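You operate a simulated robot arm through the tools that you are given. There is no shell and no other tool.

The job below is to be done with a simulated two-armed robot. You get a single attempt, and the scene is never put back.

JOB
Wind the labels back on to the blue spindle and put the empty core away.
Fine: the empty core goes on the free peg of the stand; the blue knob ends at BACK, the green knob at FREE.
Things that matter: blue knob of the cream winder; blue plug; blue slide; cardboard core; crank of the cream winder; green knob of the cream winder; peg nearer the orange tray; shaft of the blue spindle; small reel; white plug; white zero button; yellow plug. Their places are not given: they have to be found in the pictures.

Only the result counts: the job must be done as asked and must still hold three seconds after the hand-in. Knocking over, shifting, dropping, spilling or breaking anything else fails it.

ROBOT AND FRAMES
Two 7-joint arms with fingered hands on one trunk that stands fixed in place. Base frame: the origin is at the foot of the trunk, x ahead of it, y to its left, z up. Readings come in m, rad, newtons and seconds.
The left shoulder is at [0.07, 0.162, 1.346], the right one opposite. With the tool pointing down near the work surface each hand reaches from about 0.1 to 0.78 m from the base axis, measured 20 degrees to its own side. Payload 4 kg a hand.
The tool frame of a hand sits at the grasp point between the pads (the TCP): z along the fingers, y along the line on which they close. The tips reach 0.026 m beyond it. The gripper opens to 0.132 m; its body begins 0.073 m behind the TCP. The gripper is a hand of 4 fingers: y runs from the thumb to the fingers, the wrist lies at [0, 0, -0.224] in the tool frame, and closing takes about 1.5 s.
Orientation is that of the tool frame in the base frame, as a unit quaternion [w, x, y, z]. With the fingers straight down and closing along the base's y, the tool's x points along the base's -x, its y along +y and its z along -z.

CONTROLS
- The arms move only by the tool play_rows. It takes "left_moves", "right_moves" or both (then of equal length, played together; a hand with none holds still); each is a list of rows, each a list of 6 numbers: the shift along the tool's x, y, z in m, then the turn, a rotation vector about the tool's x, y, z in rad. In form: [[dx, dy, dz, wx, wy, wz], ...]. A call has 1 to 20 rows; each row shifts and turns the commanded pose from where the row before left it, along the tool's axes as they then stand. "left_jaw" and "right_jaw" are, for a hand that has rows, the finger opening in m, from 0 to 0.132, set as the call begins (left out, the last holds). Each row takes 0.2 s and may step no farther than 0.05 m and 0.15 rad from the row before; otherwise, or with a gripper value out of range, the whole call is refused. Where a pose cannot be reached the arm comes as near as it can. A force on the tool above 90 N (or 10 N above the force at the start of the call, whichever is more), or a blocked arm, ends the call early, and 0.2 s more pass. The fingers move at their own pace (about 0.045 m/s each) and stop on an object; they squeeze with about 28 N. The grip force told is the motor's: it shows also when the fingers shut on nothing. Time passes only in rows, and 0.2 s behind the last, so rows that do not move let the fingers close. The reply holds the time, the measured pose of the TCP, the force on the tool along the base axes, the opening and the grip force, in the units named above and with some noise, with the torque about the TCP (base axes, N m) and any sound that the robot's microphone picked up, and new pictures: "pictures" is both (left out), scene, wrist or none (wrist: the cameras of the hands that moved).
- Cameras (640 x 400 px; columns grow to the right, rows downward): "scene" is now at [0.1364, -0.0274, 1.5768]; the picture's right is [-0.29, -0.96, 0.00], its down [-0.62, 0.19, -0.76] and it looks along [0.73, -0.22, -0.65] (base axes); focal length 360 px, centre (320, 200). "left" rides on the left gripper at [-0.073, 0.006, -0.094] in its tool frame; the picture's right is [-0.08, -1.00, 0.00], its down [0.78, -0.06, -0.62] and it looks along [0.61, -0.05, 0.79] (tool axes); focal length 230 px, centre (320, 200). "right" rides on the right gripper at [0.073, 0.006, -0.094] in its tool frame; the picture's right is [-0.08, 1.00, 0.00], its down [-0.79, -0.06, -0.62] and it looks along [-0.61, -0.05, 0.79] (tool axes); focal length 230 px, centre (320, 200).
- slide_trunk(by): slides the trunk up (or, below 0, down) by that many m; the arms and the scene camera ride with it, the base frame stays. It gives what a move gives, with no picture.
- curl_fingers(finger1, finger2, finger3, thumb_bend, hand): sets how far each is bent, from 0 (flat) to 100 (curled in); at 30 the hand is open as for a grip, at 70 the pads meet at the TCP. One left out holds its place. A second passes; each finger stops where it meets its share of the squeeze, and holds until it gets a number again. A gripper value or a shape takes the hand back. It gives what a move gives, with no picture; readings hold the bend of each and the force on the fingers (four entries, about 0 where the hand has none), thumb and palm.
- preshape(shape, hand): the hand has 4 fingers and takes this shape, open, in about a second: jaw (thumb against the fingers, like two jaws); tri (thumb and two fingers); tip (a fingertip pinch); poke (one finger out to press); point (the index stretched); flat (the hand flat); cup (the hand cupped); fist (a fist). The gripper value then closes the fingers along that shape, each until it touches; the sizes above hold for jaw. It gives what a move gives, with no picture.
- head_to(pan, tilt): turns the head with the scene camera to pan (to the left, within 1.501 rad either way) and tilt (down, from -0.506 to 1.204), counted from straight ahead of the robot. It gives what a move gives, and a new picture of the scene camera.
- locate(camera, pixels): there is no depth. For up to 12 entries [column, row, z] of the newest picture of that camera ("zoom" is the newest enlarged one), the place [x, y] in the base frame at which the ray of that pixel passes the height z, good to about 0.002 m, but the place of the scene camera against the robot may be out by one fixed shift of up to 0.018 m in any direction. It takes no simulated time.
- enlarge(camera, box): a new picture of the part [left, top, right, bottom] of that camera's present view, enlarged. It takes no simulated time.
- finish_job(): hands the job in; it is judged then, once.

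Leave the grippers open and the arms clear of the work at the hand-in unless told otherwise.

The tools are called after "Request:" as a command line: name --argument value ..., lists and objects as JSON in quotes. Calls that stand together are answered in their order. play_rows: Moves the arms, as the interface text tells. Its arguments: {"type":"object","properties":{"left_moves":{"type":"array"},"left_jaw":{"type":"number"},"right_moves":{"type":"array"},"right_jaw":{"type":"number"},"pictures":{"type":"string","enum":["both","scene","wrist","none"]}},"required":[]} The other tools are called the same way: slide_trunk (by) moves the trunk up or down; preshape (shape, hand) gives the hand a shape; curl_fingers (finger1, finger2, finger3, thumb_bend, hand) moves the fingers one by one; head_to (pan, tilt) turns the head that bears the scene camera; locate (camera, pixels) gives the place at which the rays of pixels pass given heights; enlarge (camera, box) takes an enlarged picture of a part of a camera's view; finish_job () hands the job in.

At the start:

```text
clock: 0.0
left_tool_pos: [0.4798, 0.0678, 1.2575]
left_orientation: [0.0, 0.0, 1.0, -0.001]
left_force: [0.2, -0.2, 0.1]
left_moment: [0.02, 0.02, 0.01]
left_grip_width: 0.1317
left_grip_force: 0.2
left_shape: jaw
left_bend: [30.0, 30.0, 30.0, 30.0]
left_finger forces: [0.1, 0.1, 0.0, 0.1, 0.1, 0.1]
right_tool_pos: [0.4467, -0.4663, 1.1632]
right_orientation: [-0.001, 0.0, 1.0, 0.0]
right_force: [0.2, 0.3, 0.0]
right_moment: [-0.01, 0.01, 0.01]
right_grip_width: 0.1319
right_grip_force: 0.2
right_shape: jaw
right_bend: [30.0, 30.0, 30.0, 30.0]
right_finger forces: [0.0, 0.0, 0.0, 0.0, 0.1, 0.1]
trunk travel left (down, up): [-0.825, 0.115]
head pan, tilt (commanded): [-0.291, 0.71]
```

scene: 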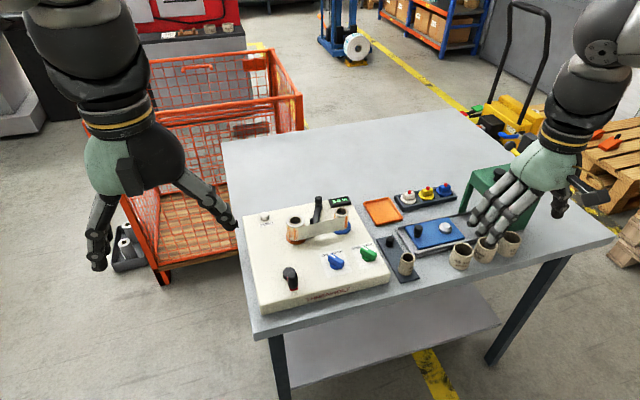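
right: 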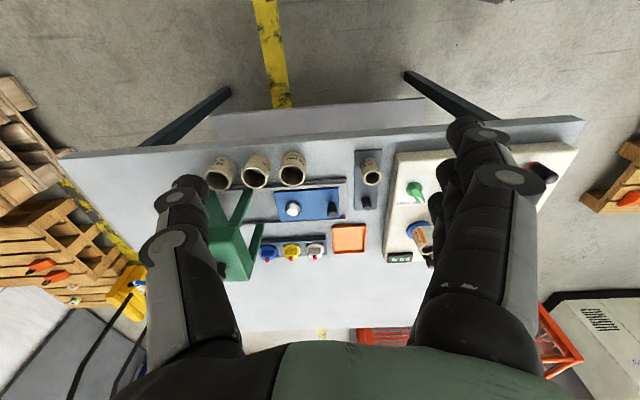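
left: 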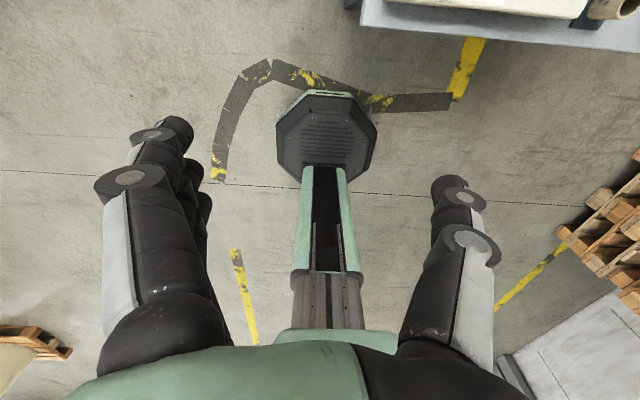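

I see a table with a cream winder on the left (about pixels 240-390, 200-310), a stand with pegs, a slide, plugs and cardboard cores on the right. I will enlarge the parts of the scene to look closely before moving.

Request:
enlarge --camera "scene" --box '[235, 185, 395, 320]'

Request:
enlarge --camera "scene" --box '[360, 165, 540, 285]'

Request:
enlarge --camera "right" --box '[340, 120, 600, 280]'

```text
2.96 times, centred on (315, 252) of scene
```

zoom: 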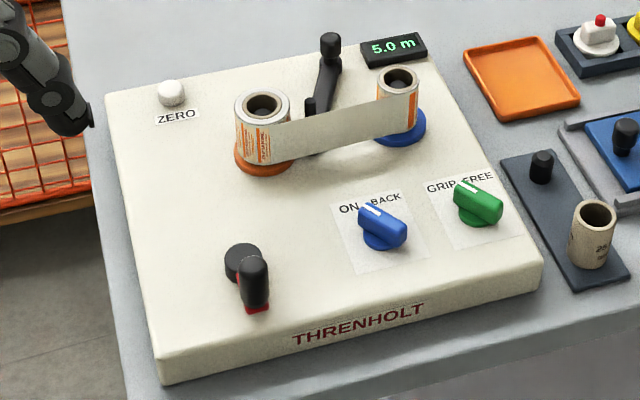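

```text
3.33 times, centred on (450, 225) of scene
```

zoom: 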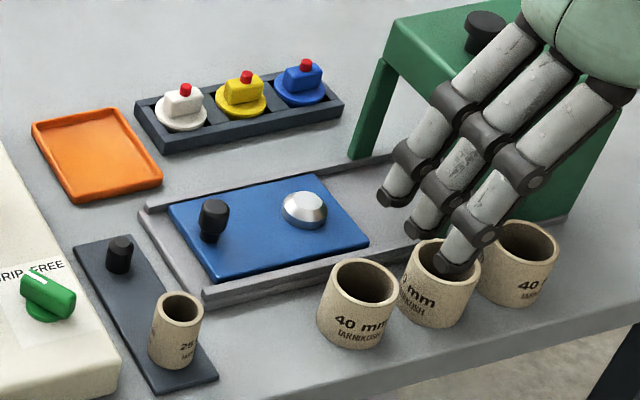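

```text
2.46 times, centred on (470, 200) of right
```

zoom: 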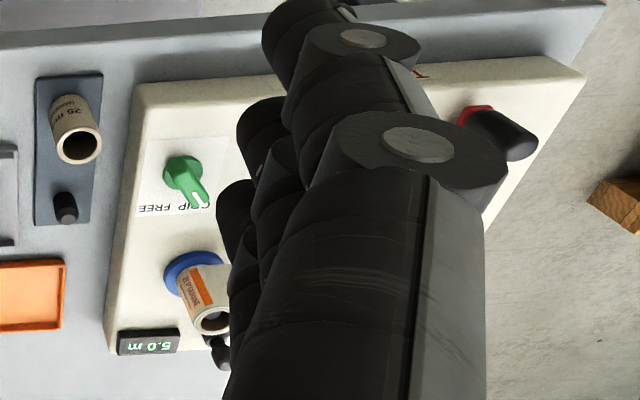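

The winder display reads 5.0 m, with two reels, the web between them, a ZERO button, blue and green knobs and a crank at the front. I now zoom tighter on each part.

Request:
enlarge --camera "scene" --box '[315, 225, 385, 275]'

Request:
enlarge --camera "scene" --box '[285, 190, 365, 245]'

Request:
enlarge --camera "scene" --box '[270, 255, 330, 305]'

Request:
enlarge --camera "scene" --box '[380, 225, 425, 285]'

```text
8.00 times, centred on (350, 250) of scene
```

zoom: 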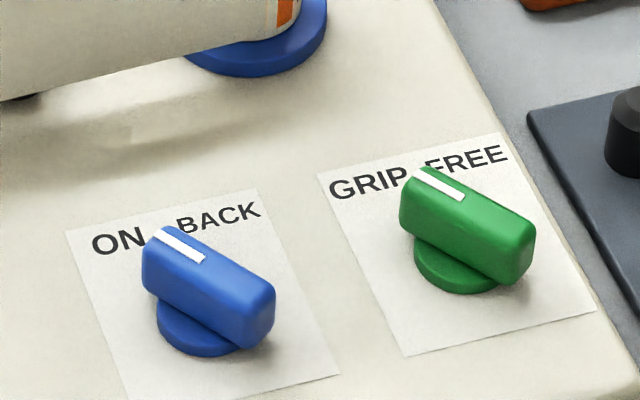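

```text
7.27 times, centred on (325, 218) of scene
```

zoom: 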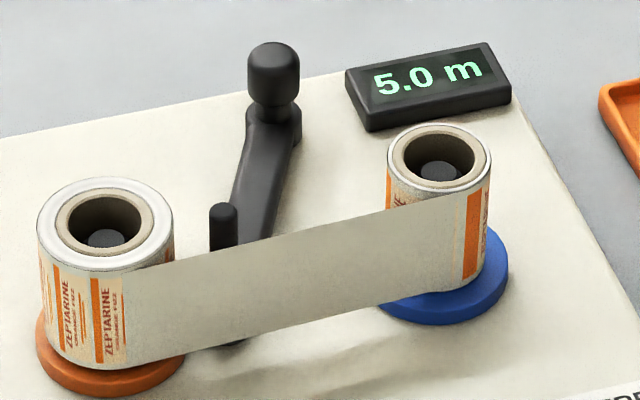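

```text
8.00 times, centred on (300, 280) of scene
```

zoom: 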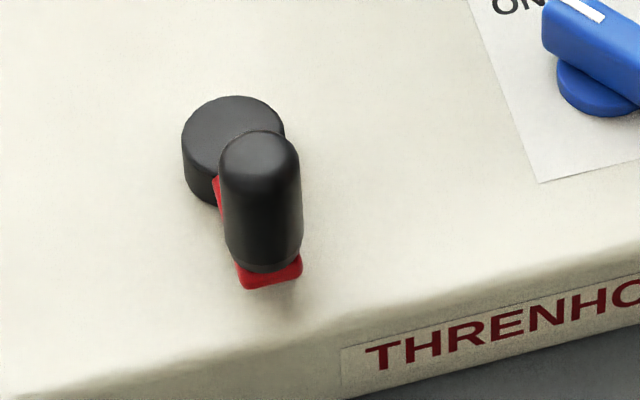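

```text
6.67 times, centred on (402, 255) of scene
```

zoom: 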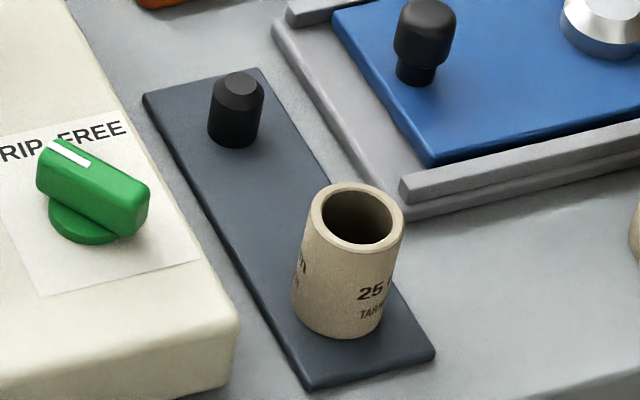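

I take the blue knob's white line to point at ON and the green one's at GRIP now, but I am not sure which black part is the crank. I move the right hand over the winder at its present height to look straight at it with the wrist camera.

Request:
play_rows --right_moves '[[-0.022, 0.038, 0, 0, 0, 0], [-0.022, 0.038, 0, 0, 0, 0], [-0.022, 0.038, 0, 0, 0, 0], [-0.022, 0.038, 0, 0, 0, 0], [-0.022, 0.038, 0, 0, 0, 0], [-0.022, 0.038, 0, 0, 0, 0], [-0.022, 0.038, 0, 0, 0, 0]]' --pictures "both"

```text
clock: 1.6
left_tool_pos: [0.4803, 0.067, 1.2579]
left_orientation: [0.0, 0.0, 1.0, 0.0]
left_force: [1.0, 0.5, -0.3]
left_moment: [-0.01, 0.0, -0.05]
left_grip_width: 0.1319
left_grip_force: 0.1
left_shape: jaw
left_bend: [30.0, 30.0, 30.0, 30.0]
left_finger forces: [0.0, 0.0, 0.0, 0.0, 0.0, 0.0]
right_tool_pos: [0.5771, -0.2249, 1.158]
right_orientation: [0.001, 0.002, 1.0, 0.002]
right_force: [-0.2, -0.4, -0.1]
right_moment: [-0.04, -0.02, 0.02]
right_grip_width: 0.1317
right_grip_force: 0.1
right_shape: jaw
right_bend: [30.0, 30.0, 30.0, 30.0]
right_finger forces: [0.0, 0.1, 0.0, 0.0, 0.0, 0.1]
right hand out of reach, approached as far as the arm can: row 7
trunk travel left (down, up): [-0.825, 0.115]
head pan, tilt (commanded): [-0.291, 0.71]
```

scene: 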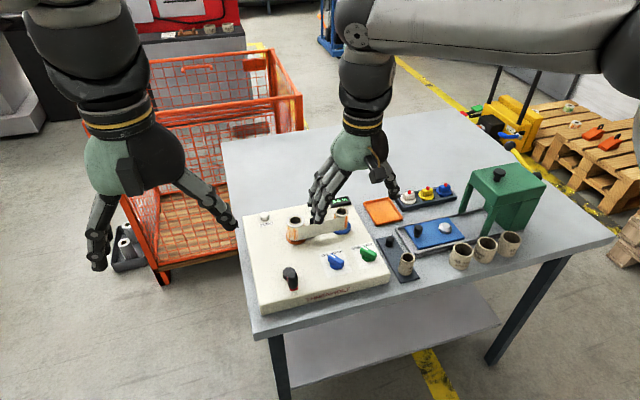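
right: 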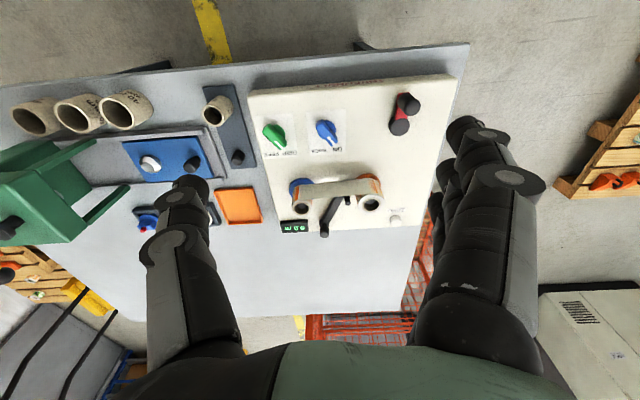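

The right wrist camera now sees the whole winder between thumb and fingers. I enlarge it to identify the crank, the lever and the pegs.

Request:
enlarge --camera "right" --box '[240, 70, 460, 245]'

Request:
enlarge --camera "right" --box '[270, 160, 400, 245]'

Request:
enlarge --camera "right" --box '[190, 75, 350, 180]'

Request:
enlarge --camera "right" --box '[370, 75, 450, 150]'

```text
2.29 times, centred on (350, 158) of right
```

zoom: 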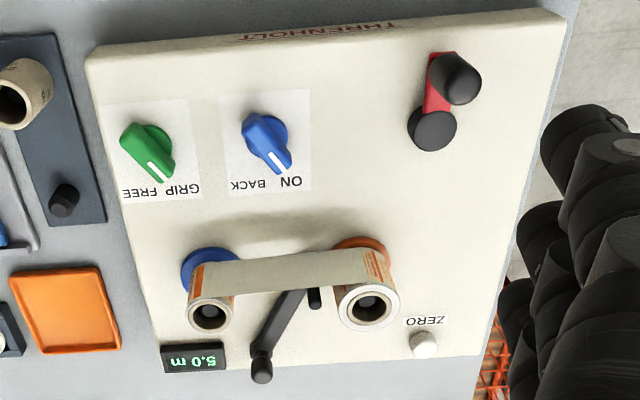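

```text
4.71 times, centred on (335, 202) of right
```

zoom: 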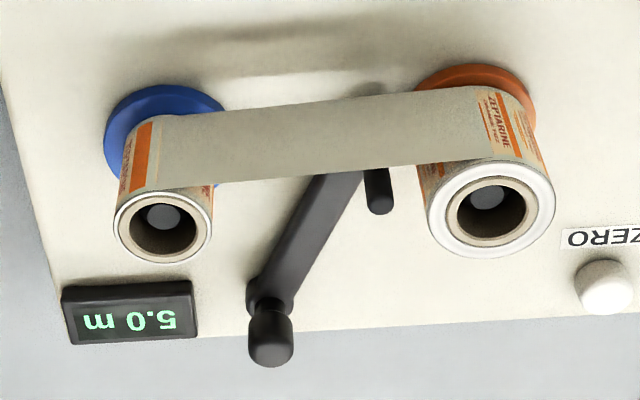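

```text
3.81 times, centred on (270, 128) of right
```

zoom: 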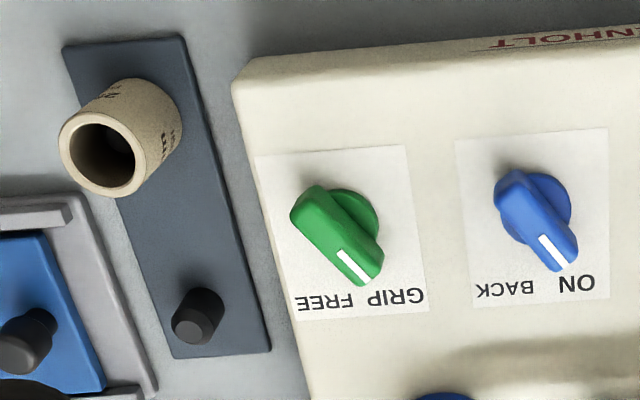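

```text
5.33 times, centred on (410, 112) of right
```

zoom: 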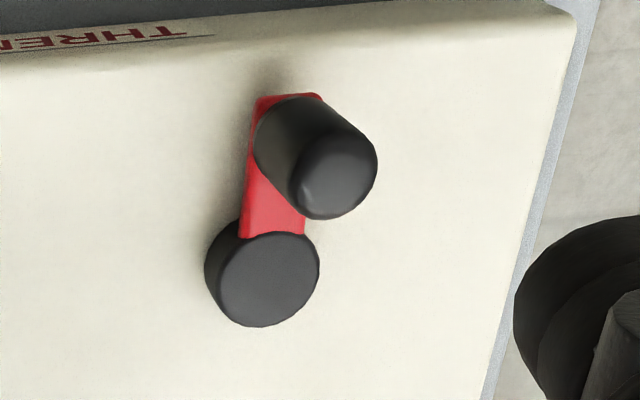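

The front-left part (hub, red arm, black handle) is the crank; the white lines of both knobs point at ON and GRIP. I now compare the rays of the same points (sticker corners of the knobs) from the wrist and the scene camera to find the panel height and the scene camera's shift.

Request:
locate --camera "right" --pixels '[[310.4, 155.8, 0.85], [310.4, 155.8, 0.9], [345.6, 153.5, 0.85], [345.6, 153.5, 0.9], [305.4, 112.8, 0.85], [305.4, 112.8, 0.9], [457.8, 76.4, 0.85], [457.8, 76.4, 0.9]]'

Request:
locate --camera "scene" --pixels '[[341.9, 248.5, 0.85], [341.9, 248.5, 0.9], [318.1, 254, 0.85], [318.1, 254, 0.9], [352.5, 271.5, 0.85], [352.5, 271.5, 0.9], [259.3, 304.4, 0.85], [259.3, 304.4, 0.9]]'

Request:
enlarge --camera "scene" --box '[235, 190, 395, 320]'

```text
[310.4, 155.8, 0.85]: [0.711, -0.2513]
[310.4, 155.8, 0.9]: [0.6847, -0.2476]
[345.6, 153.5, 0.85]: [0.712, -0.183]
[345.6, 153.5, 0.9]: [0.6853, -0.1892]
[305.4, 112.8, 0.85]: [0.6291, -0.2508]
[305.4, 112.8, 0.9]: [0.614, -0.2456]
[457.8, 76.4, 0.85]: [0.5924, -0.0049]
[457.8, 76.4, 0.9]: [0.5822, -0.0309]
```

```text
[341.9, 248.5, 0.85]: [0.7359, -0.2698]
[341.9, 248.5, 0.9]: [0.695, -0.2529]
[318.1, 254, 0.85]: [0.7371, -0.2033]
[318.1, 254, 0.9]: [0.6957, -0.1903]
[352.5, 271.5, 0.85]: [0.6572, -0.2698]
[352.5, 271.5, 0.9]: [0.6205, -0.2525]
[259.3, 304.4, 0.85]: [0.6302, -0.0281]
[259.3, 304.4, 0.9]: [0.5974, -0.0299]
```

```text
3.08 times, centred on (315, 255) of scene
```

zoom: 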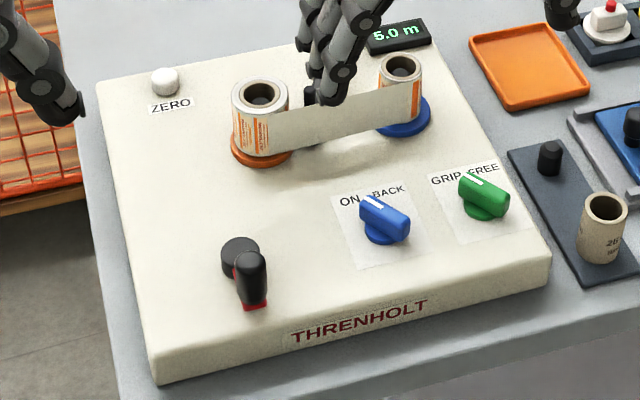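

Comparing sizes, the panel top lies near z = 0.87. Next I read the rays of the reels, crank handle, hub, pegs and buttons from the wrist camera at a few heights.

Request:
locate --camera "right" --pixels '[[371.1, 204.1, 0.92], [371.1, 204.1, 0.94], [368.1, 183, 0.875], [302, 205, 0.92], [302, 205, 0.94], [300, 182, 0.875], [329.8, 130.1, 0.87], [277.9, 134.6, 0.87], [405.7, 109.5, 0.89], [399.5, 125, 0.88], [409, 102, 0.93], [302, 184, 0.87]]'

Request:
locate --camera "right" --pixels '[[227, 104, 0.82], [213.5, 116.5, 0.86], [240, 156, 0.82], [236.5, 160, 0.84], [320, 207, 0.9], [324, 233, 0.93], [396, 217, 0.88], [293, 226, 0.88], [205, 75, 0.8], [470, 43, 0.8], [408, 314, 0.8]]'

```text
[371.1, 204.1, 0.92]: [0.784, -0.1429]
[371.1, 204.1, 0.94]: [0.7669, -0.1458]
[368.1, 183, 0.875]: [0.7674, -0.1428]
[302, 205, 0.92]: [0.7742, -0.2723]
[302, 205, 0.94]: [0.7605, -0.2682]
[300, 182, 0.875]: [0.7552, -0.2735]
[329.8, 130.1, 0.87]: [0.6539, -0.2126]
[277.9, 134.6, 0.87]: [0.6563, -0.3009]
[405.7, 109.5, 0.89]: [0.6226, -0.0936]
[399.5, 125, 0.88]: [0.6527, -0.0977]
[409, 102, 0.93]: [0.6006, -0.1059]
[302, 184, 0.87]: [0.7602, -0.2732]
```

```text
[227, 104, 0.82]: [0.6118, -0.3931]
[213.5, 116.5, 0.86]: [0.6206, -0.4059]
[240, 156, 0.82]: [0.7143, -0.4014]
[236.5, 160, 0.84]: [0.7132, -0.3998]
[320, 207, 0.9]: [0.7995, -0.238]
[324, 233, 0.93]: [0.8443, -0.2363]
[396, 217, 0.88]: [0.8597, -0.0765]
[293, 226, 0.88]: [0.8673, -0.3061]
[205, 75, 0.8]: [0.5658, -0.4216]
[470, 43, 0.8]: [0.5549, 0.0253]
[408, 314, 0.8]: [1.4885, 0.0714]
```

Estimates from the wrist camera: orange spindle about (0.767, -0.143), blue spindle (0.757, -0.273), blue knob (0.652, -0.215), green knob (0.655, -0.301), crank hub (0.652, -0.098), free peg (0.714, -0.400), panel z 0.87. I first move the left hand 0.2 m to the left, out of the way, while the right hand goes down 0.1 m above the winder.

Request:
play_rows --left_moves '[[0, 0.05, 0, 0, 0, 0], [0, 0.05, 0, 0, 0, 0], [0, 0.05, 0, 0, 0, 0], [0, 0.05, 0, 0, 0, 0]]' --right_moves '[[0, 0, 0.03, 0, 0, 0], [0, 0, 0.03, 0, 0, 0], [0, 0, 0.03, 0, 0, 0], [0, 0, 0.01, 0, 0, 0]]' --pictures "both"

```text
clock: 2.6
left_tool_pos: [0.4798, 0.2694, 1.2554]
left_orientation: [0.0, 0.001, 1.0, -0.001]
left_force: [0.4, -0.3, 1.2]
left_moment: [-0.02, 0.03, 0.0]
left_grip_width: 0.1321
left_grip_force: 0.1
left_shape: jaw
left_bend: [30.0, 30.0, 30.0, 30.0]
left_finger forces: [0.1, 0.1, 0.1, 0.0, 0.0, 0.0]
right_tool_pos: [0.5695, -0.2305, 1.0611]
right_orientation: [0.002, 0.0, 1.0, 0.0]
right_force: [0.0, -0.5, 0.3]
right_moment: [-0.02, -0.03, -0.01]
right_grip_width: 0.1319
right_grip_force: 0.0
right_shape: jaw
right_bend: [30.0, 30.0, 30.0, 30.0]
right_finger forces: [0.0, 0.0, 0.0, 0.0, 0.0, 0.1]
right hand out of reach, approached as far as the arm can: row 3
trunk travel left (down, up): [-0.825, 0.115]
head pan, tilt (commanded): [-0.291, 0.71]
```

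scene: 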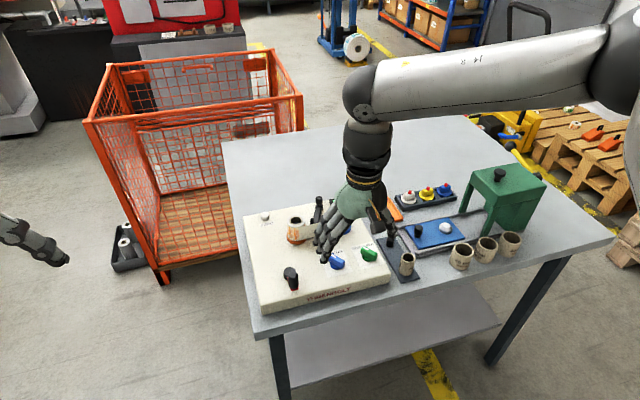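
right: 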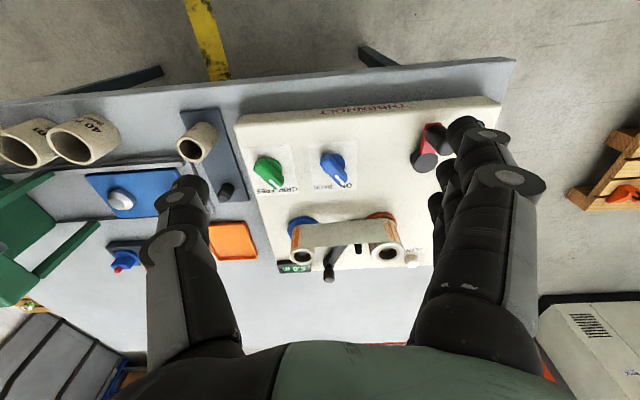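
left: 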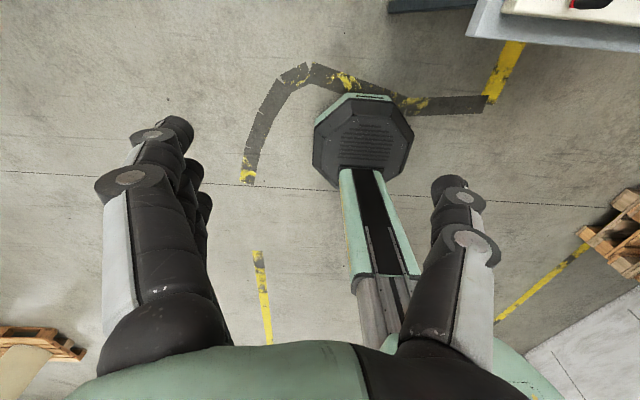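

The reply says row 3 was out of reach; the right hand stands at (0.570, -0.231, 1.061). I test the forward reach at this height with small steps ahead (+x is the tool's -x).

Request:
play_rows --right_moves '[[-0.02, 0, 0, 0, 0, 0], [-0.02, 0, 0, 0, 0, 0], [-0.02, 0, 0, 0, 0, 0]]' --pictures "none"

```text
clock: 3.4
left_tool_pos: [0.4808, 0.2661, 1.2574]
left_orientation: [0.0, 0.0, 1.0, 0.0]
left_force: [-0.6, -0.3, 0.8]
left_moment: [0.04, -0.03, 0.01]
left_grip_width: 0.1319
left_grip_force: 0.0
left_shape: jaw
left_bend: [30.0, 30.0, 30.0, 30.0]
left_finger forces: [0.1, 0.0, 0.1, 0.0, 0.0, 0.0]
right_tool_pos: [0.5946, -0.2575, 1.0752]
right_orientation: [0.001, 0.0, 1.0, 0.001]
right_force: [0.2, 0.0, -0.1]
right_moment: [0.01, -0.03, 0.03]
right_grip_width: 0.1317
right_grip_force: 0.0
right_shape: jaw
right_bend: [30.0, 30.0, 30.0, 30.0]
right_finger forces: [0.0, 0.0, 0.0, 0.1, 0.0, 0.0]
right hand out of reach, approached as far as the arm can: row 1, 2, 3
trunk travel left (down, up): [-0.825, 0.115]
head pan, tilt (commanded): [-0.291, 0.71]
```

The forward reach is limited at this height (the hand ended at (0.595, -0.258, 1.075)); lower down it should reach farther. I lower it 0.1 m in small steps and read the pose.

Request:
play_rows --right_moves '[[0, 0, 0.03, 0, 0, 0], [0, 0, 0.03, 0, 0, 0], [0, 0, 0.03, 0, 0, 0]]' --pictures "both"

```text
clock: 4.2
left_tool_pos: [0.4804, 0.2654, 1.2559]
left_orientation: [0.0, 0.0, 1.0, 0.0]
left_force: [-0.4, -0.2, 0.6]
left_moment: [-0.05, -0.03, -0.02]
left_grip_width: 0.1319
left_grip_force: 0.1
left_shape: jaw
left_bend: [30.0, 30.0, 30.0, 30.0]
left_finger forces: [0.0, 0.1, 0.0, 0.0, 0.0, 0.0]
right_tool_pos: [0.5671, -0.2754, 0.9988]
right_orientation: [0.001, 0.001, 1.0, 0.001]
right_force: [-0.8, 0.0, -0.1]
right_moment: [0.03, -0.03, 0.01]
right_grip_width: 0.132
right_grip_force: 0.1
right_shape: jaw
right_bend: [30.0, 30.0, 30.0, 30.0]
right_finger forces: [0.0, 0.0, 0.1, 0.1, 0.0, 0.1]
right hand out of reach, approached as far as the arm can: row 1, 2, 3
trunk travel left (down, up): [-0.825, 0.115]
head pan, tilt (commanded): [-0.291, 0.71]
```

scene: 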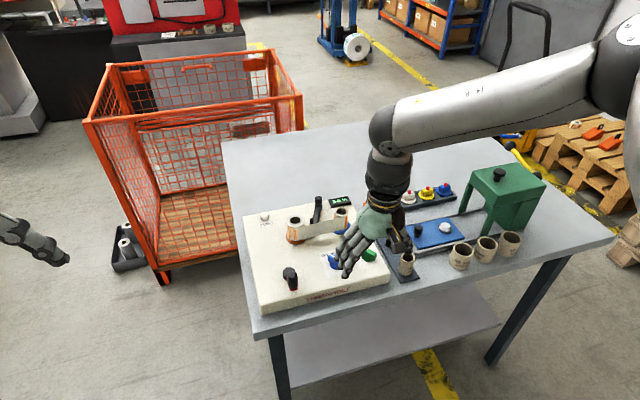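
right: 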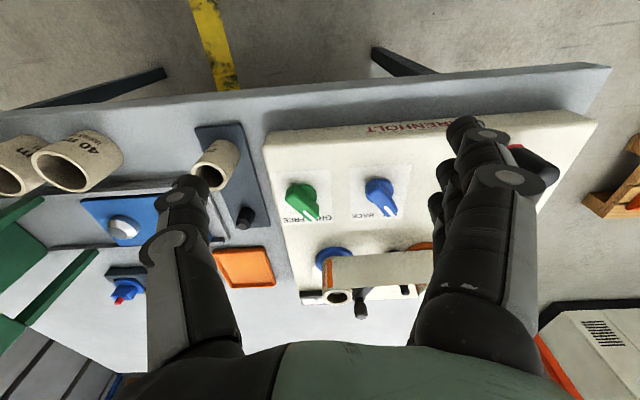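

Pushing the command beyond reach makes the arm drift, so I step the command back towards the robot by 0.08 m and see whether the pose follows exactly again.

Request:
play_rows --right_moves '[[0.03, 0, 0, 0, 0, 0], [0.03, 0, 0, 0, 0, 0], [0.03, 0, 0, 0, 0, 0]]' --pictures "none"

```text
clock: 5.0
left_tool_pos: [0.4811, 0.2666, 1.2567]
left_orientation: [0.0, 0.0, 1.0, 0.0]
left_force: [0.0, 0.2, 0.5]
left_moment: [0.0, 0.0, 0.0]
left_grip_width: 0.1319
left_grip_force: 0.1
left_shape: jaw
left_bend: [30.0, 30.0, 30.0, 30.0]
left_finger forces: [0.1, 0.0, 0.0, 0.0, 0.0, 0.0]
right_tool_pos: [0.479, -0.2754, 0.9974]
right_orientation: [0.0, 0.0, 1.0, 0.001]
right_force: [0.0, 0.0, -0.1]
right_moment: [-0.01, -0.04, -0.02]
right_grip_width: 0.132
right_grip_force: 0.0
right_shape: jaw
right_bend: [30.0, 30.0, 30.0, 30.0]
right_finger forces: [0.1, 0.0, 0.1, 0.0, 0.1, 0.1]
trunk travel left (down, up): [-0.825, 0.115]
head pan, tilt (commanded): [-0.291, 0.71]
```

The pose follows exactly when in reach, now at (0.479, -0.275, 0.997). I slide the trunk up by 0.115 m, so that the forearm slopes down more, which should ease the wrist.

Request:
slide_trunk --by 0.115

Request:
play_rows --right_moves '[[0, 0, 0.03, 0, 0, 0], [0, 0, 0.03, 0, 0, 0], [0, 0, 0.03, 0, 0, 0], [0, 0, 0.03, 0, 0, 0]]' --pictures "none"

Request:
play_rows --right_moves '[[-0.03, 0, 0, 0, 0, 0], [-0.03, 0, 0, 0, 0, 0], [-0.03, 0, 0, 0, 0, 0], [-0.03, 0, 0, 0, 0, 0]]' --pictures "both"

```text
clock: 6.5
left_tool_pos: [0.481, 0.2659, 1.3713]
left_orientation: [-0.001, -0.001, 1.0, -0.001]
left_force: [-0.1, -0.2, -0.1]
left_moment: [0.03, 0.0, 0.0]
left_grip_width: 0.132
left_grip_force: 0.0
left_shape: jaw
left_bend: [30.0, 30.0, 30.0, 30.0]
left_finger forces: [0.1, 0.0, 0.0, 0.0, 0.1, 0.0]
right_tool_pos: [0.4793, -0.2755, 1.1147]
right_orientation: [0.0, -0.001, 1.0, 0.0]
right_force: [-0.1, 0.1, 0.1]
right_moment: [-0.01, 0.02, 0.0]
right_grip_width: 0.1319
right_grip_force: 0.1
right_shape: jaw
right_bend: [30.0, 30.0, 30.0, 30.0]
right_finger forces: [0.0, 0.0, 0.1, 0.1, 0.0, 0.0]
trunk travel left (down, up): [-0.94, 0.0]
head pan, tilt (commanded): [-0.291, 0.71]
```

```text
clock: 7.5
left_tool_pos: [0.4806, 0.265, 1.3702]
left_orientation: [0.0, 0.0, 1.0, -0.001]
left_force: [0.5, -0.5, -0.4]
left_moment: [-0.06, -0.02, 0.02]
left_grip_width: 0.1318
left_grip_force: 0.0
left_shape: jaw
left_bend: [30.0, 30.0, 30.0, 30.0]
left_finger forces: [0.0, 0.0, 0.0, 0.0, 0.1, 0.1]
right_tool_pos: [0.4676, -0.2908, 1.0241]
right_orientation: [0.001, 0.0, 1.0, 0.0]
right_force: [0.7, 1.3, 0.2]
right_moment: [0.01, 0.0, 0.02]
right_grip_width: 0.1317
right_grip_force: 0.0
right_shape: jaw
right_bend: [30.0, 30.0, 30.0, 30.0]
right_finger forces: [0.0, 0.1, 0.0, 0.0, 0.1, 0.0]
right hand out of reach, approached as far as the arm can: row 3, 4
trunk travel left (down, up): [-0.94, 0.0]
head pan, tilt (commanded): [-0.291, 0.71]
```

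```text
clock: 8.5
left_tool_pos: [0.4819, 0.2656, 1.3705]
left_orientation: [-0.001, 0.0, 1.0, -0.001]
left_force: [-0.5, -0.3, 0.5]
left_moment: [-0.05, 0.01, 0.01]
left_grip_width: 0.1318
left_grip_force: 0.0
left_shape: jaw
left_bend: [30.0, 30.0, 30.0, 30.0]
left_finger forces: [0.0, 0.1, 0.0, 0.0, 0.0, 0.0]
right_tool_pos: [0.5541, -0.3162, 1.0674]
right_orientation: [0.001, 0.001, 1.0, 0.001]
right_force: [-0.4, -0.2, -0.7]
right_moment: [0.01, -0.03, -0.01]
right_grip_width: 0.132
right_grip_force: 0.2
right_shape: jaw
right_bend: [30.0, 30.0, 30.0, 30.0]
right_finger forces: [0.0, 0.0, 0.0, 0.1, 0.0, 0.1]
right hand out of reach, approached as far as the arm can: row 1, 2, 3, 4
trunk travel left (down, up): [-0.94, 0.0]
head pan, tilt (commanded): [-0.291, 0.71]
```

scene: 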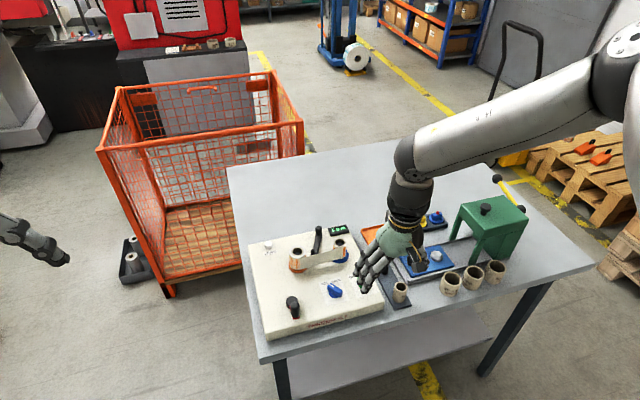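
right: 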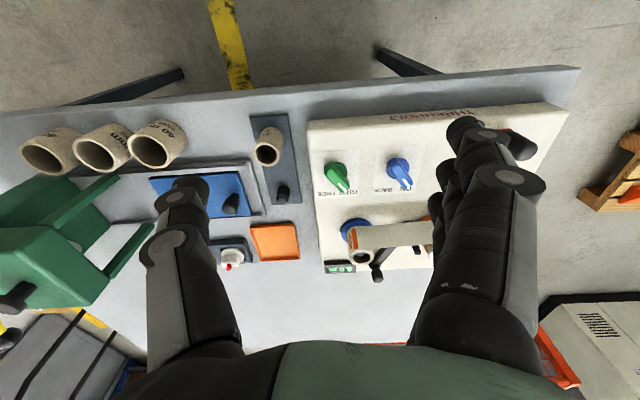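

Raising made it worse, so the hand needs to be higher relative to the shoulders: the trunk should go down instead. First I raise the right hand and draw it back, so sliding down hits nothing.

Request:
play_rows --right_moves '[[0.02, 0, -0.045, 0, 0, 0], [0.02, 0, -0.045, 0, 0, 0], [0.02, 0, -0.045, 0, 0, 0], [0.02, 0, -0.045, 0, 0, 0], [0.02, 0, -0.045, 0, 0, 0]]' --pictures "none"

Request:
slide_trunk --by -0.2

Request:
play_rows --right_moves '[[0, 0, -0.04, 0, 0, 0], [0, 0, -0.04, 0, 0, 0], [0, 0, -0.04, 0, 0, 0]]' --pictures "both"

```text
clock: 9.7
left_tool_pos: [0.4789, 0.2663, 1.3732]
left_orientation: [0.001, 0.0, 1.0, 0.0]
left_force: [-0.7, -0.4, 0.9]
left_moment: [0.01, -0.03, 0.01]
left_grip_width: 0.1318
left_grip_force: 0.0
left_shape: jaw
left_bend: [30.0, 30.0, 30.0, 30.0]
left_finger forces: [0.0, 0.1, 0.0, 0.0, 0.1, 0.0]
right_tool_pos: [0.4507, -0.3145, 1.2923]
right_orientation: [0.0, 0.001, 1.0, 0.0]
right_force: [-0.1, -0.6, 0.2]
right_moment: [0.02, 0.01, -0.04]
right_grip_width: 0.1321
right_grip_force: 0.1
right_shape: jaw
right_bend: [30.0, 30.0, 30.0, 30.0]
right_finger forces: [0.1, 0.1, 0.0, 0.1, 0.1, 0.0]
trunk travel left (down, up): [-0.94, 0.0]
head pan, tilt (commanded): [-0.291, 0.71]
```

```text
clock: 11.8
left_tool_pos: [0.4817, 0.2656, 1.1709]
left_orientation: [0.0, 0.0, 1.0, 0.0]
left_force: [0.3, 0.3, -0.3]
left_moment: [0.0, 0.01, -0.03]
left_grip_width: 0.1319
left_grip_force: 0.1
left_shape: jaw
left_bend: [30.0, 30.0, 30.0, 30.0]
left_finger forces: [0.1, 0.1, 0.1, 0.0, 0.0, 0.1]
right_tool_pos: [0.4529, -0.3151, 1.0918]
right_orientation: [0.0, 0.0, 1.0, 0.001]
right_force: [-0.1, 0.1, -0.1]
right_moment: [0.02, -0.04, 0.0]
right_grip_width: 0.1319
right_grip_force: 0.0
right_shape: jaw
right_bend: [30.0, 30.0, 30.0, 30.0]
right_finger forces: [0.0, 0.1, 0.0, 0.1, 0.0, 0.0]
trunk travel left (down, up): [-0.74, 0.2]
head pan, tilt (commanded): [-0.291, 0.71]
```

```text
clock: 12.6
left_tool_pos: [0.479, 0.2672, 1.1714]
left_orientation: [0.0, 0.0, 1.0, 0.0]
left_force: [0.4, 0.2, 0.3]
left_moment: [-0.02, 0.0, -0.01]
left_grip_width: 0.1317
left_grip_force: 0.0
left_shape: jaw
left_bend: [30.0, 30.0, 30.0, 30.0]
left_finger forces: [0.0, 0.0, 0.0, 0.0, 0.0, 0.0]
right_tool_pos: [0.4513, -0.3139, 1.213]
right_orientation: [0.0, 0.002, 1.0, 0.001]
right_force: [-1.6, -0.3, -0.5]
right_moment: [-0.05, -0.01, 0.01]
right_grip_width: 0.132
right_grip_force: 0.1
right_shape: jaw
right_bend: [30.0, 30.0, 30.0, 30.0]
right_finger forces: [0.0, 0.1, 0.1, 0.0, 0.1, 0.0]
trunk travel left (down, up): [-0.74, 0.2]
head pan, tilt (commanded): [-0.291, 0.71]
```

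scene: 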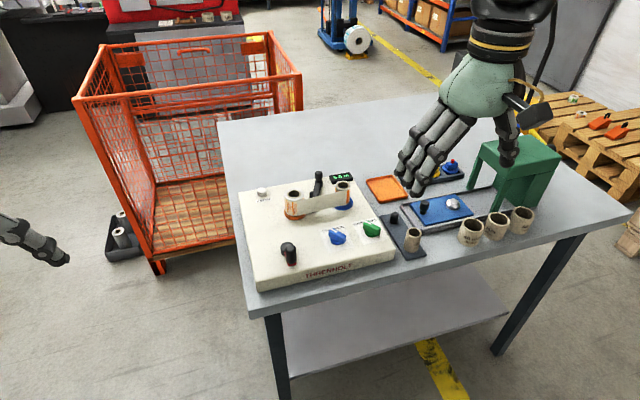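
right: 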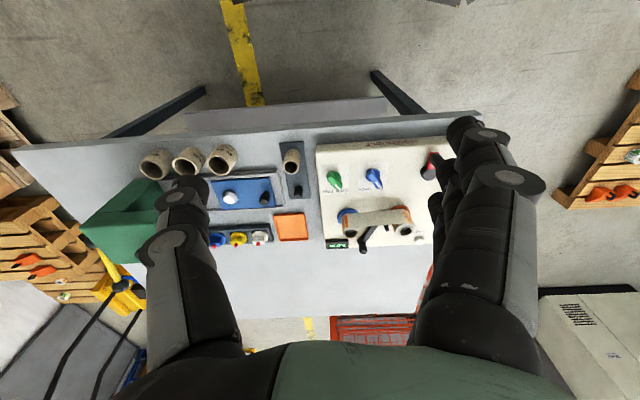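

The hand is at (0.451, -0.314, 1.213) with the trunk 0.085 m below its start height. I slide down a further 0.2 m (hand to about z 1.01, still clear of the winder, whose reels end near 0.94) and then test reaching forward and left.

Request:
slide_trunk --by -0.2

Request:
play_rows --right_moves '[[-0.03, 0.02, 0, 0, 0, 0], [-0.03, 0.02, 0, 0, 0, 0], [-0.03, 0.02, 0, 0, 0, 0], [-0.03, 0.02, 0, 0, 0, 0], [-0.03, 0.02, 0, 0, 0, 0], [-0.03, 0, 0, 0, 0, 0]]' --pictures "both"

```text
clock: 14.8
left_tool_pos: [0.4819, 0.2656, 0.9705]
left_orientation: [0.001, 0.0, 1.0, 0.0]
left_force: [0.4, 0.8, 0.1]
left_moment: [-0.02, 0.03, -0.02]
left_grip_width: 0.132
left_grip_force: 0.1
left_shape: jaw
left_bend: [30.0, 30.0, 30.0, 30.0]
left_finger forces: [0.1, 0.0, 0.0, 0.0, 0.0, 0.1]
right_tool_pos: [0.4524, -0.3142, 1.0117]
right_orientation: [0.001, 0.0, 1.0, 0.0]
right_force: [0.1, 0.6, 0.2]
right_moment: [0.02, -0.03, 0.01]
right_grip_width: 0.1322
right_grip_force: 0.1
right_shape: jaw
right_bend: [30.0, 30.0, 30.0, 30.0]
right_finger forces: [0.1, 0.0, 0.1, 0.0, 0.0, 0.0]
trunk travel left (down, up): [-0.54, 0.4]
head pan, tilt (commanded): [-0.291, 0.71]
```

```text
clock: 16.2
left_tool_pos: [0.4802, 0.2658, 0.9707]
left_orientation: [0.0, 0.0, 1.0, -0.001]
left_force: [0.2, 0.2, -0.1]
left_moment: [0.01, 0.03, -0.01]
left_grip_width: 0.1318
left_grip_force: 0.1
left_shape: jaw
left_bend: [30.0, 30.0, 30.0, 30.0]
left_finger forces: [0.1, 0.1, 0.0, 0.1, 0.1, 0.0]
right_tool_pos: [0.5617, -0.2585, 0.9598]
right_orientation: [0.002, 0.0, 1.0, 0.003]
right_force: [0.1, -0.6, -0.4]
right_moment: [-0.01, 0.01, -0.05]
right_grip_width: 0.1321
right_grip_force: 0.0
right_shape: jaw
right_bend: [30.0, 30.0, 30.0, 30.0]
right_finger forces: [0.0, 0.0, 0.0, 0.0, 0.0, 0.0]
right hand out of reach, approached as far as the arm can: row 3, 4, 5, 6
trunk travel left (down, up): [-0.54, 0.4]
head pan, tilt (commanded): [-0.291, 0.71]
```

scene: 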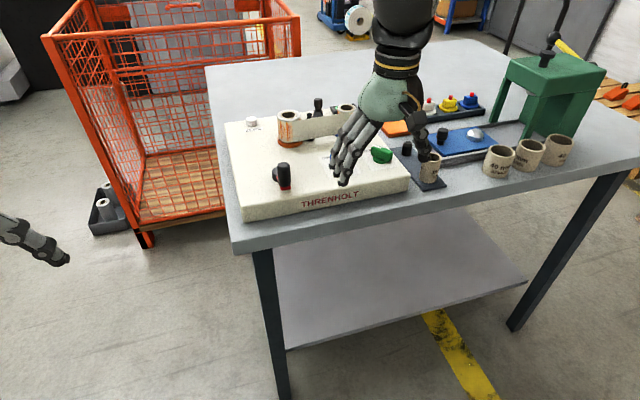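
right: 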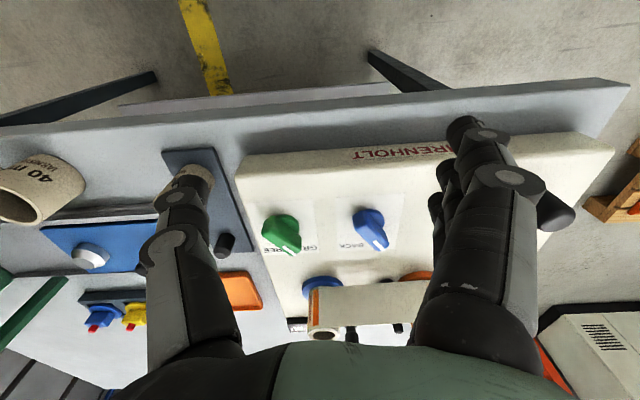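

The wrist-to-shoulder distance stops near 0.53 m whatever the trunk height, so a joint limit seems to bind in this posture. I back off a little and test whether turning the hand about the vertical (clockwise from above) gives more reach.

Request:
play_rows --right_moves '[[0.02, 0, -0.02, 0, 0, 0], [0.02, 0, -0.02, 0, 0, 0], [0, 0, 0, 0, 0, 0.15], [0, 0, 0, 0, 0, 0.15], [0, 0, 0, 0, 0, 0.15], [0, 0, 0, 0, 0, 0.15]]' --pictures "none"

Request:
play_rows --right_moves '[[-0.025, -0.017, 0, 0, 0, 0], [-0.025, -0.017, 0, 0, 0, 0], [-0.025, -0.017, 0, 0, 0, 0], [-0.025, -0.017, 0, 0, 0, 0]]' --pictures "scene"

```text
clock: 17.6
left_tool_pos: [0.4813, 0.2664, 0.9709]
left_orientation: [0.0, 0.0, 1.0, 0.0]
left_force: [-0.4, -0.1, 0.7]
left_moment: [-0.02, -0.01, -0.02]
left_grip_width: 0.1319
left_grip_force: 0.1
left_shape: jaw
left_bend: [30.0, 30.0, 30.0, 30.0]
left_finger forces: [0.1, 0.0, 0.1, 0.0, 0.0, 0.1]
right_tool_pos: [0.5189, -0.258, 1.001]
right_orientation: [0.0, 0.297, 0.955, 0.0]
right_force: [0.5, -0.4, 0.0]
right_moment: [0.01, -0.01, 0.0]
right_grip_width: 0.1319
right_grip_force: 0.1
right_shape: jaw
right_bend: [30.0, 30.0, 30.0, 30.0]
right_finger forces: [0.1, 0.0, 0.1, 0.0, 0.0, 0.0]
trunk travel left (down, up): [-0.54, 0.4]
head pan, tilt (commanded): [-0.291, 0.71]
```

```text
clock: 18.6
left_tool_pos: [0.4825, 0.265, 0.9705]
left_orientation: [-0.001, 0.0, 1.0, 0.0]
left_force: [0.8, 0.2, -0.5]
left_moment: [0.03, 0.02, -0.01]
left_grip_width: 0.132
left_grip_force: 0.0
left_shape: jaw
left_bend: [30.0, 30.0, 30.0, 30.0]
left_finger forces: [0.0, 0.1, 0.0, 0.0, 0.0, 0.0]
right_tool_pos: [0.5643, -0.3709, 1.0021]
right_orientation: [-0.001, 0.296, 0.955, 0.001]
right_force: [-0.2, 0.5, 0.5]
right_moment: [0.03, 0.03, 0.02]
right_grip_width: 0.1317
right_grip_force: 0.1
right_shape: jaw
right_bend: [30.0, 30.0, 30.0, 30.0]
right_finger forces: [0.0, 0.1, 0.0, 0.0, 0.0, 0.0]
trunk travel left (down, up): [-0.54, 0.4]
head pan, tilt (commanded): [-0.291, 0.71]
```

scene: 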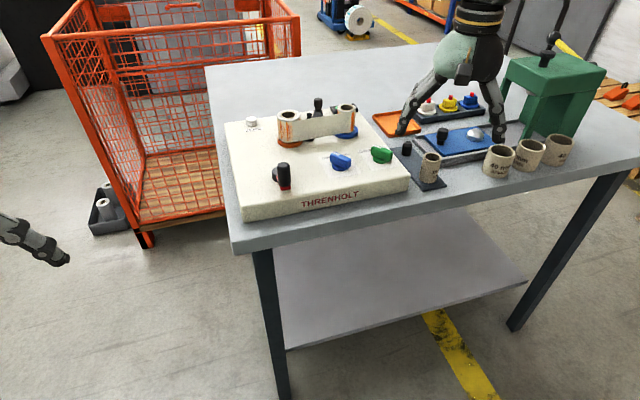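

My sideways sign was off: the hand went to (0.564, -0.371, 1.002), still freely reached. With this turn, base +x is the tool's (-0.825, 0.565); I push straight ahead four steps to test.

Request:
play_rows --right_moves '[[-0.0248, 0.017, 0, 0, 0, 0], [-0.0248, 0.017, 0, 0, 0, 0], [-0.0248, 0.017, 0, 0, 0, 0], [-0.0248, 0.017, 0, 0, 0, 0]]' --pictures "none"

```text
clock: 19.6
left_tool_pos: [0.4816, 0.2661, 0.9709]
left_orientation: [0.0, 0.0, 1.0, 0.0]
left_force: [0.4, -0.1, 0.0]
left_moment: [-0.05, 0.0, 0.0]
left_grip_width: 0.1321
left_grip_force: 0.1
left_shape: jaw
left_bend: [30.0, 30.0, 30.0, 30.0]
left_finger forces: [0.0, 0.0, 0.0, 0.0, 0.1, 0.0]
right_tool_pos: [0.6085, -0.3837, 0.9506]
right_orientation: [0.003, 0.296, 0.955, 0.002]
right_force: [0.3, 0.4, 0.0]
right_moment: [0.01, -0.01, 0.0]
right_grip_width: 0.1319
right_grip_force: 0.1
right_shape: jaw
right_bend: [30.0, 30.0, 30.0, 30.0]
right_finger forces: [0.0, 0.0, 0.0, 0.0, 0.0, 0.0]
right hand out of reach, approached as far as the arm can: row 1, 2, 3, 4
trunk travel left (down, up): [-0.54, 0.4]
head pan, tilt (commanded): [-0.291, 0.71]
```

Turning the hand clockwise does extend the reach (now (0.609, -0.384), and wrist distance 0.59 m), so a wrist-roll limit was binding. I raise the trunk by 0.1 m so that the wrist works near shoulder height, then turn the hand further clockwise to about 1.2 rad in all.

Request:
slide_trunk --by 0.1

Request:
play_rows --right_moves '[[0, 0, 0, 0, 0, 0.15], [0, 0, 0, 0, 0, 0.15], [0, 0, 0, 0, 0, 0.15], [0, 0, 0, 0, 0, 0.15]]' --pictures "both"

```text
clock: 20.9
left_tool_pos: [0.4805, 0.2668, 1.0711]
left_orientation: [0.0, 0.0, 1.0, 0.0]
left_force: [0.6, 0.0, 0.4]
left_moment: [0.01, 0.0, -0.04]
left_grip_width: 0.1318
left_grip_force: 0.1
left_shape: jaw
left_bend: [30.0, 30.0, 30.0, 30.0]
left_finger forces: [0.1, 0.1, 0.1, 0.0, 0.0, 0.0]
right_tool_pos: [0.6077, -0.3829, 1.0511]
right_orientation: [0.002, 0.295, 0.955, 0.001]
right_force: [0.5, 0.5, -0.2]
right_moment: [0.0, 0.0, 0.01]
right_grip_width: 0.132
right_grip_force: 0.2
right_shape: jaw
right_bend: [30.0, 30.0, 30.0, 30.0]
right_finger forces: [0.1, 0.0, 0.0, 0.0, 0.0, 0.1]
trunk travel left (down, up): [-0.64, 0.3]
head pan, tilt (commanded): [-0.291, 0.71]
```

```text
clock: 21.9
left_tool_pos: [0.4815, 0.2659, 1.072]
left_orientation: [0.0, 0.0, 1.0, 0.0]
left_force: [0.3, -0.4, 0.1]
left_moment: [0.0, 0.05, -0.02]
left_grip_width: 0.1319
left_grip_force: 0.0
left_shape: jaw
left_bend: [30.0, 30.0, 30.0, 30.0]
left_finger forces: [0.1, 0.0, 0.0, 0.0, 0.0, 0.0]
right_tool_pos: [0.6092, -0.3829, 1.0511]
right_orientation: [0.003, 0.565, 0.825, 0.004]
right_force: [-0.4, 0.4, 0.1]
right_moment: [0.02, -0.03, 0.03]
right_grip_width: 0.1319
right_grip_force: 0.1
right_shape: jaw
right_bend: [30.0, 30.0, 30.0, 30.0]
right_finger forces: [0.0, 0.0, 0.0, 0.0, 0.0, 0.0]
trunk travel left (down, up): [-0.64, 0.3]
head pan, tilt (commanded): [-0.291, 0.71]
```

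scene: 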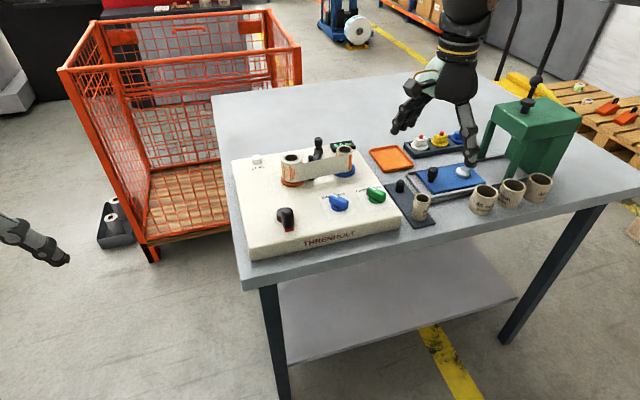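
right: 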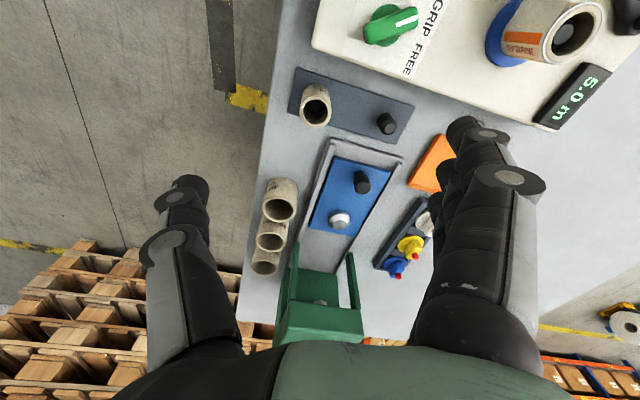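

The hand turned freely to 1.2 rad. Now I move it over the blue knob, about (0.652, -0.215), staying at z 1.05.

Request:
play_rows --right_moves '[[0.035, 0.025, 0, 0, 0, 0], [0.035, 0.025, 0, 0, 0, 0], [0.035, 0.025, 0, 0, 0, 0], [0.035, 0.025, 0, 0, 0, 0]]' --pictures "both"

```text
clock: 22.9
left_tool_pos: [0.4815, 0.2669, 1.0717]
left_orientation: [0.0, 0.0, 1.0, -0.001]
left_force: [0.0, 0.4, -0.5]
left_moment: [0.01, -0.01, -0.01]
left_grip_width: 0.1319
left_grip_force: 0.1
left_shape: jaw
left_bend: [30.0, 30.0, 30.0, 30.0]
left_finger forces: [0.0, 0.0, 0.0, 0.0, 0.0, 0.1]
right_tool_pos: [0.5811, -0.2484, 1.0176]
right_orientation: [0.003, 0.565, 0.825, 0.006]
right_force: [-0.7, -0.8, -0.8]
right_moment: [-0.01, 0.03, 0.03]
right_grip_width: 0.132
right_grip_force: 0.0
right_shape: jaw
right_bend: [30.0, 30.0, 30.0, 30.0]
right_finger forces: [0.1, 0.0, 0.1, 0.0, 0.1, 0.0]
right hand out of reach, approached as far as the arm can: row 1, 2, 3, 4
trunk travel left (down, up): [-0.64, 0.3]
head pan, tilt (commanded): [-0.291, 0.71]
```

scene: 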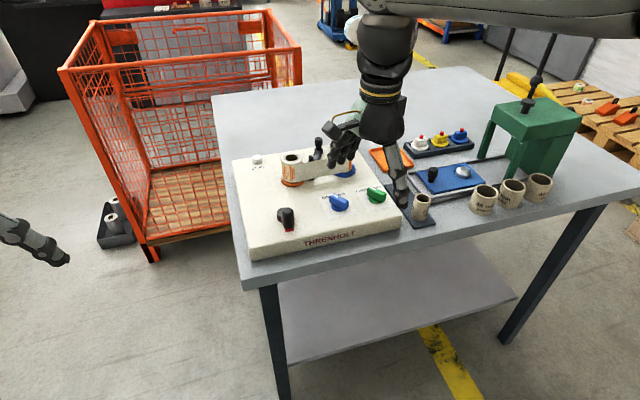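
right: 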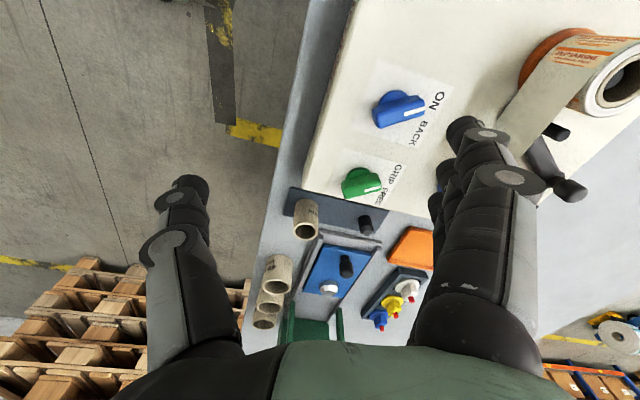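

The far reach over the winder is still limited with the hand straight down, so a forward tilt of the hand (wrist drawn back, fingers pointing ahead) should help. I back off, turn the hand back past straight to about -0.3 rad, then tilt it forward 0.45 rad about its closing axis.

Request:
play_rows --right_moves '[[-0.006, -0.031, -0.01, 0, 0, 0], [-0.006, -0.031, -0.01, 0, 0, 0], [-0.006, -0.031, -0.01, 0, 0, 0], [0, 0, 0, 0, 0, -0.15], [0, 0, 0, 0, 0, -0.15], [0, 0, 0, 0, 0, -0.15], [0, 0, 0, 0, 0, -0.15], [0, 0, 0, 0, 0, -0.15], [0, 0, 0, 0, 0, -0.15], [0, 0, 0, 0, 0, -0.15], [0, 0, 0, 0, 0, -0.15], [0, 0, 0, 0, 0, -0.15], [0, 0, 0, 0, 0, -0.15], [0, 0, 0, 0, -0.15, 0], [0, 0, 0, 0, -0.15, 0], [0, 0, 0, 0, -0.15, 0]]' --pictures "both"

```text
clock: 26.3
left_tool_pos: [0.4808, 0.2653, 1.0707]
left_orientation: [0.0, 0.001, 1.0, 0.001]
left_force: [0.0, -0.4, 0.6]
left_moment: [0.01, -0.02, 0.02]
left_grip_width: 0.1322
left_grip_force: 0.0
left_shape: jaw
left_bend: [30.0, 30.0, 30.0, 30.0]
left_finger forces: [0.0, 0.0, 0.0, 0.1, 0.0, 0.0]
right_tool_pos: [0.5017, -0.2999, 1.0475]
right_orientation: [0.224, -0.146, 0.963, 0.034]
right_force: [1.5, 0.4, 1.1]
right_moment: [0.0, 0.0, 0.01]
right_grip_width: 0.1319
right_grip_force: 0.2
right_shape: jaw
right_bend: [30.0, 30.0, 30.0, 30.0]
right_finger forces: [0.1, 0.1, 0.1, 0.1, 0.1, 0.0]
trunk travel left (down, up): [-0.64, 0.3]
head pan, tilt (commanded): [-0.291, 0.71]
```

scene: 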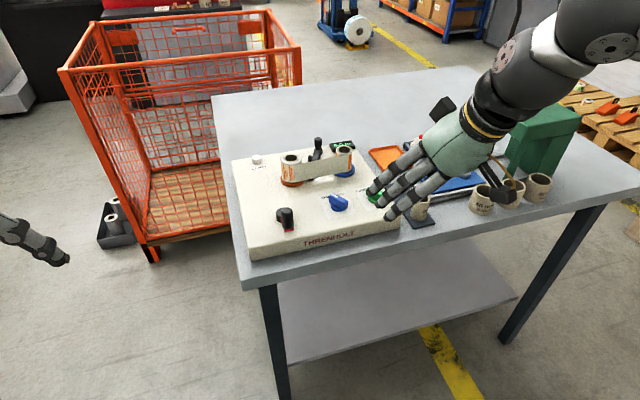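
right: 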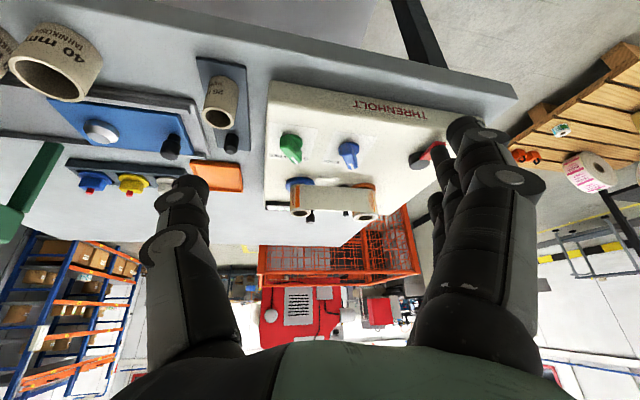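

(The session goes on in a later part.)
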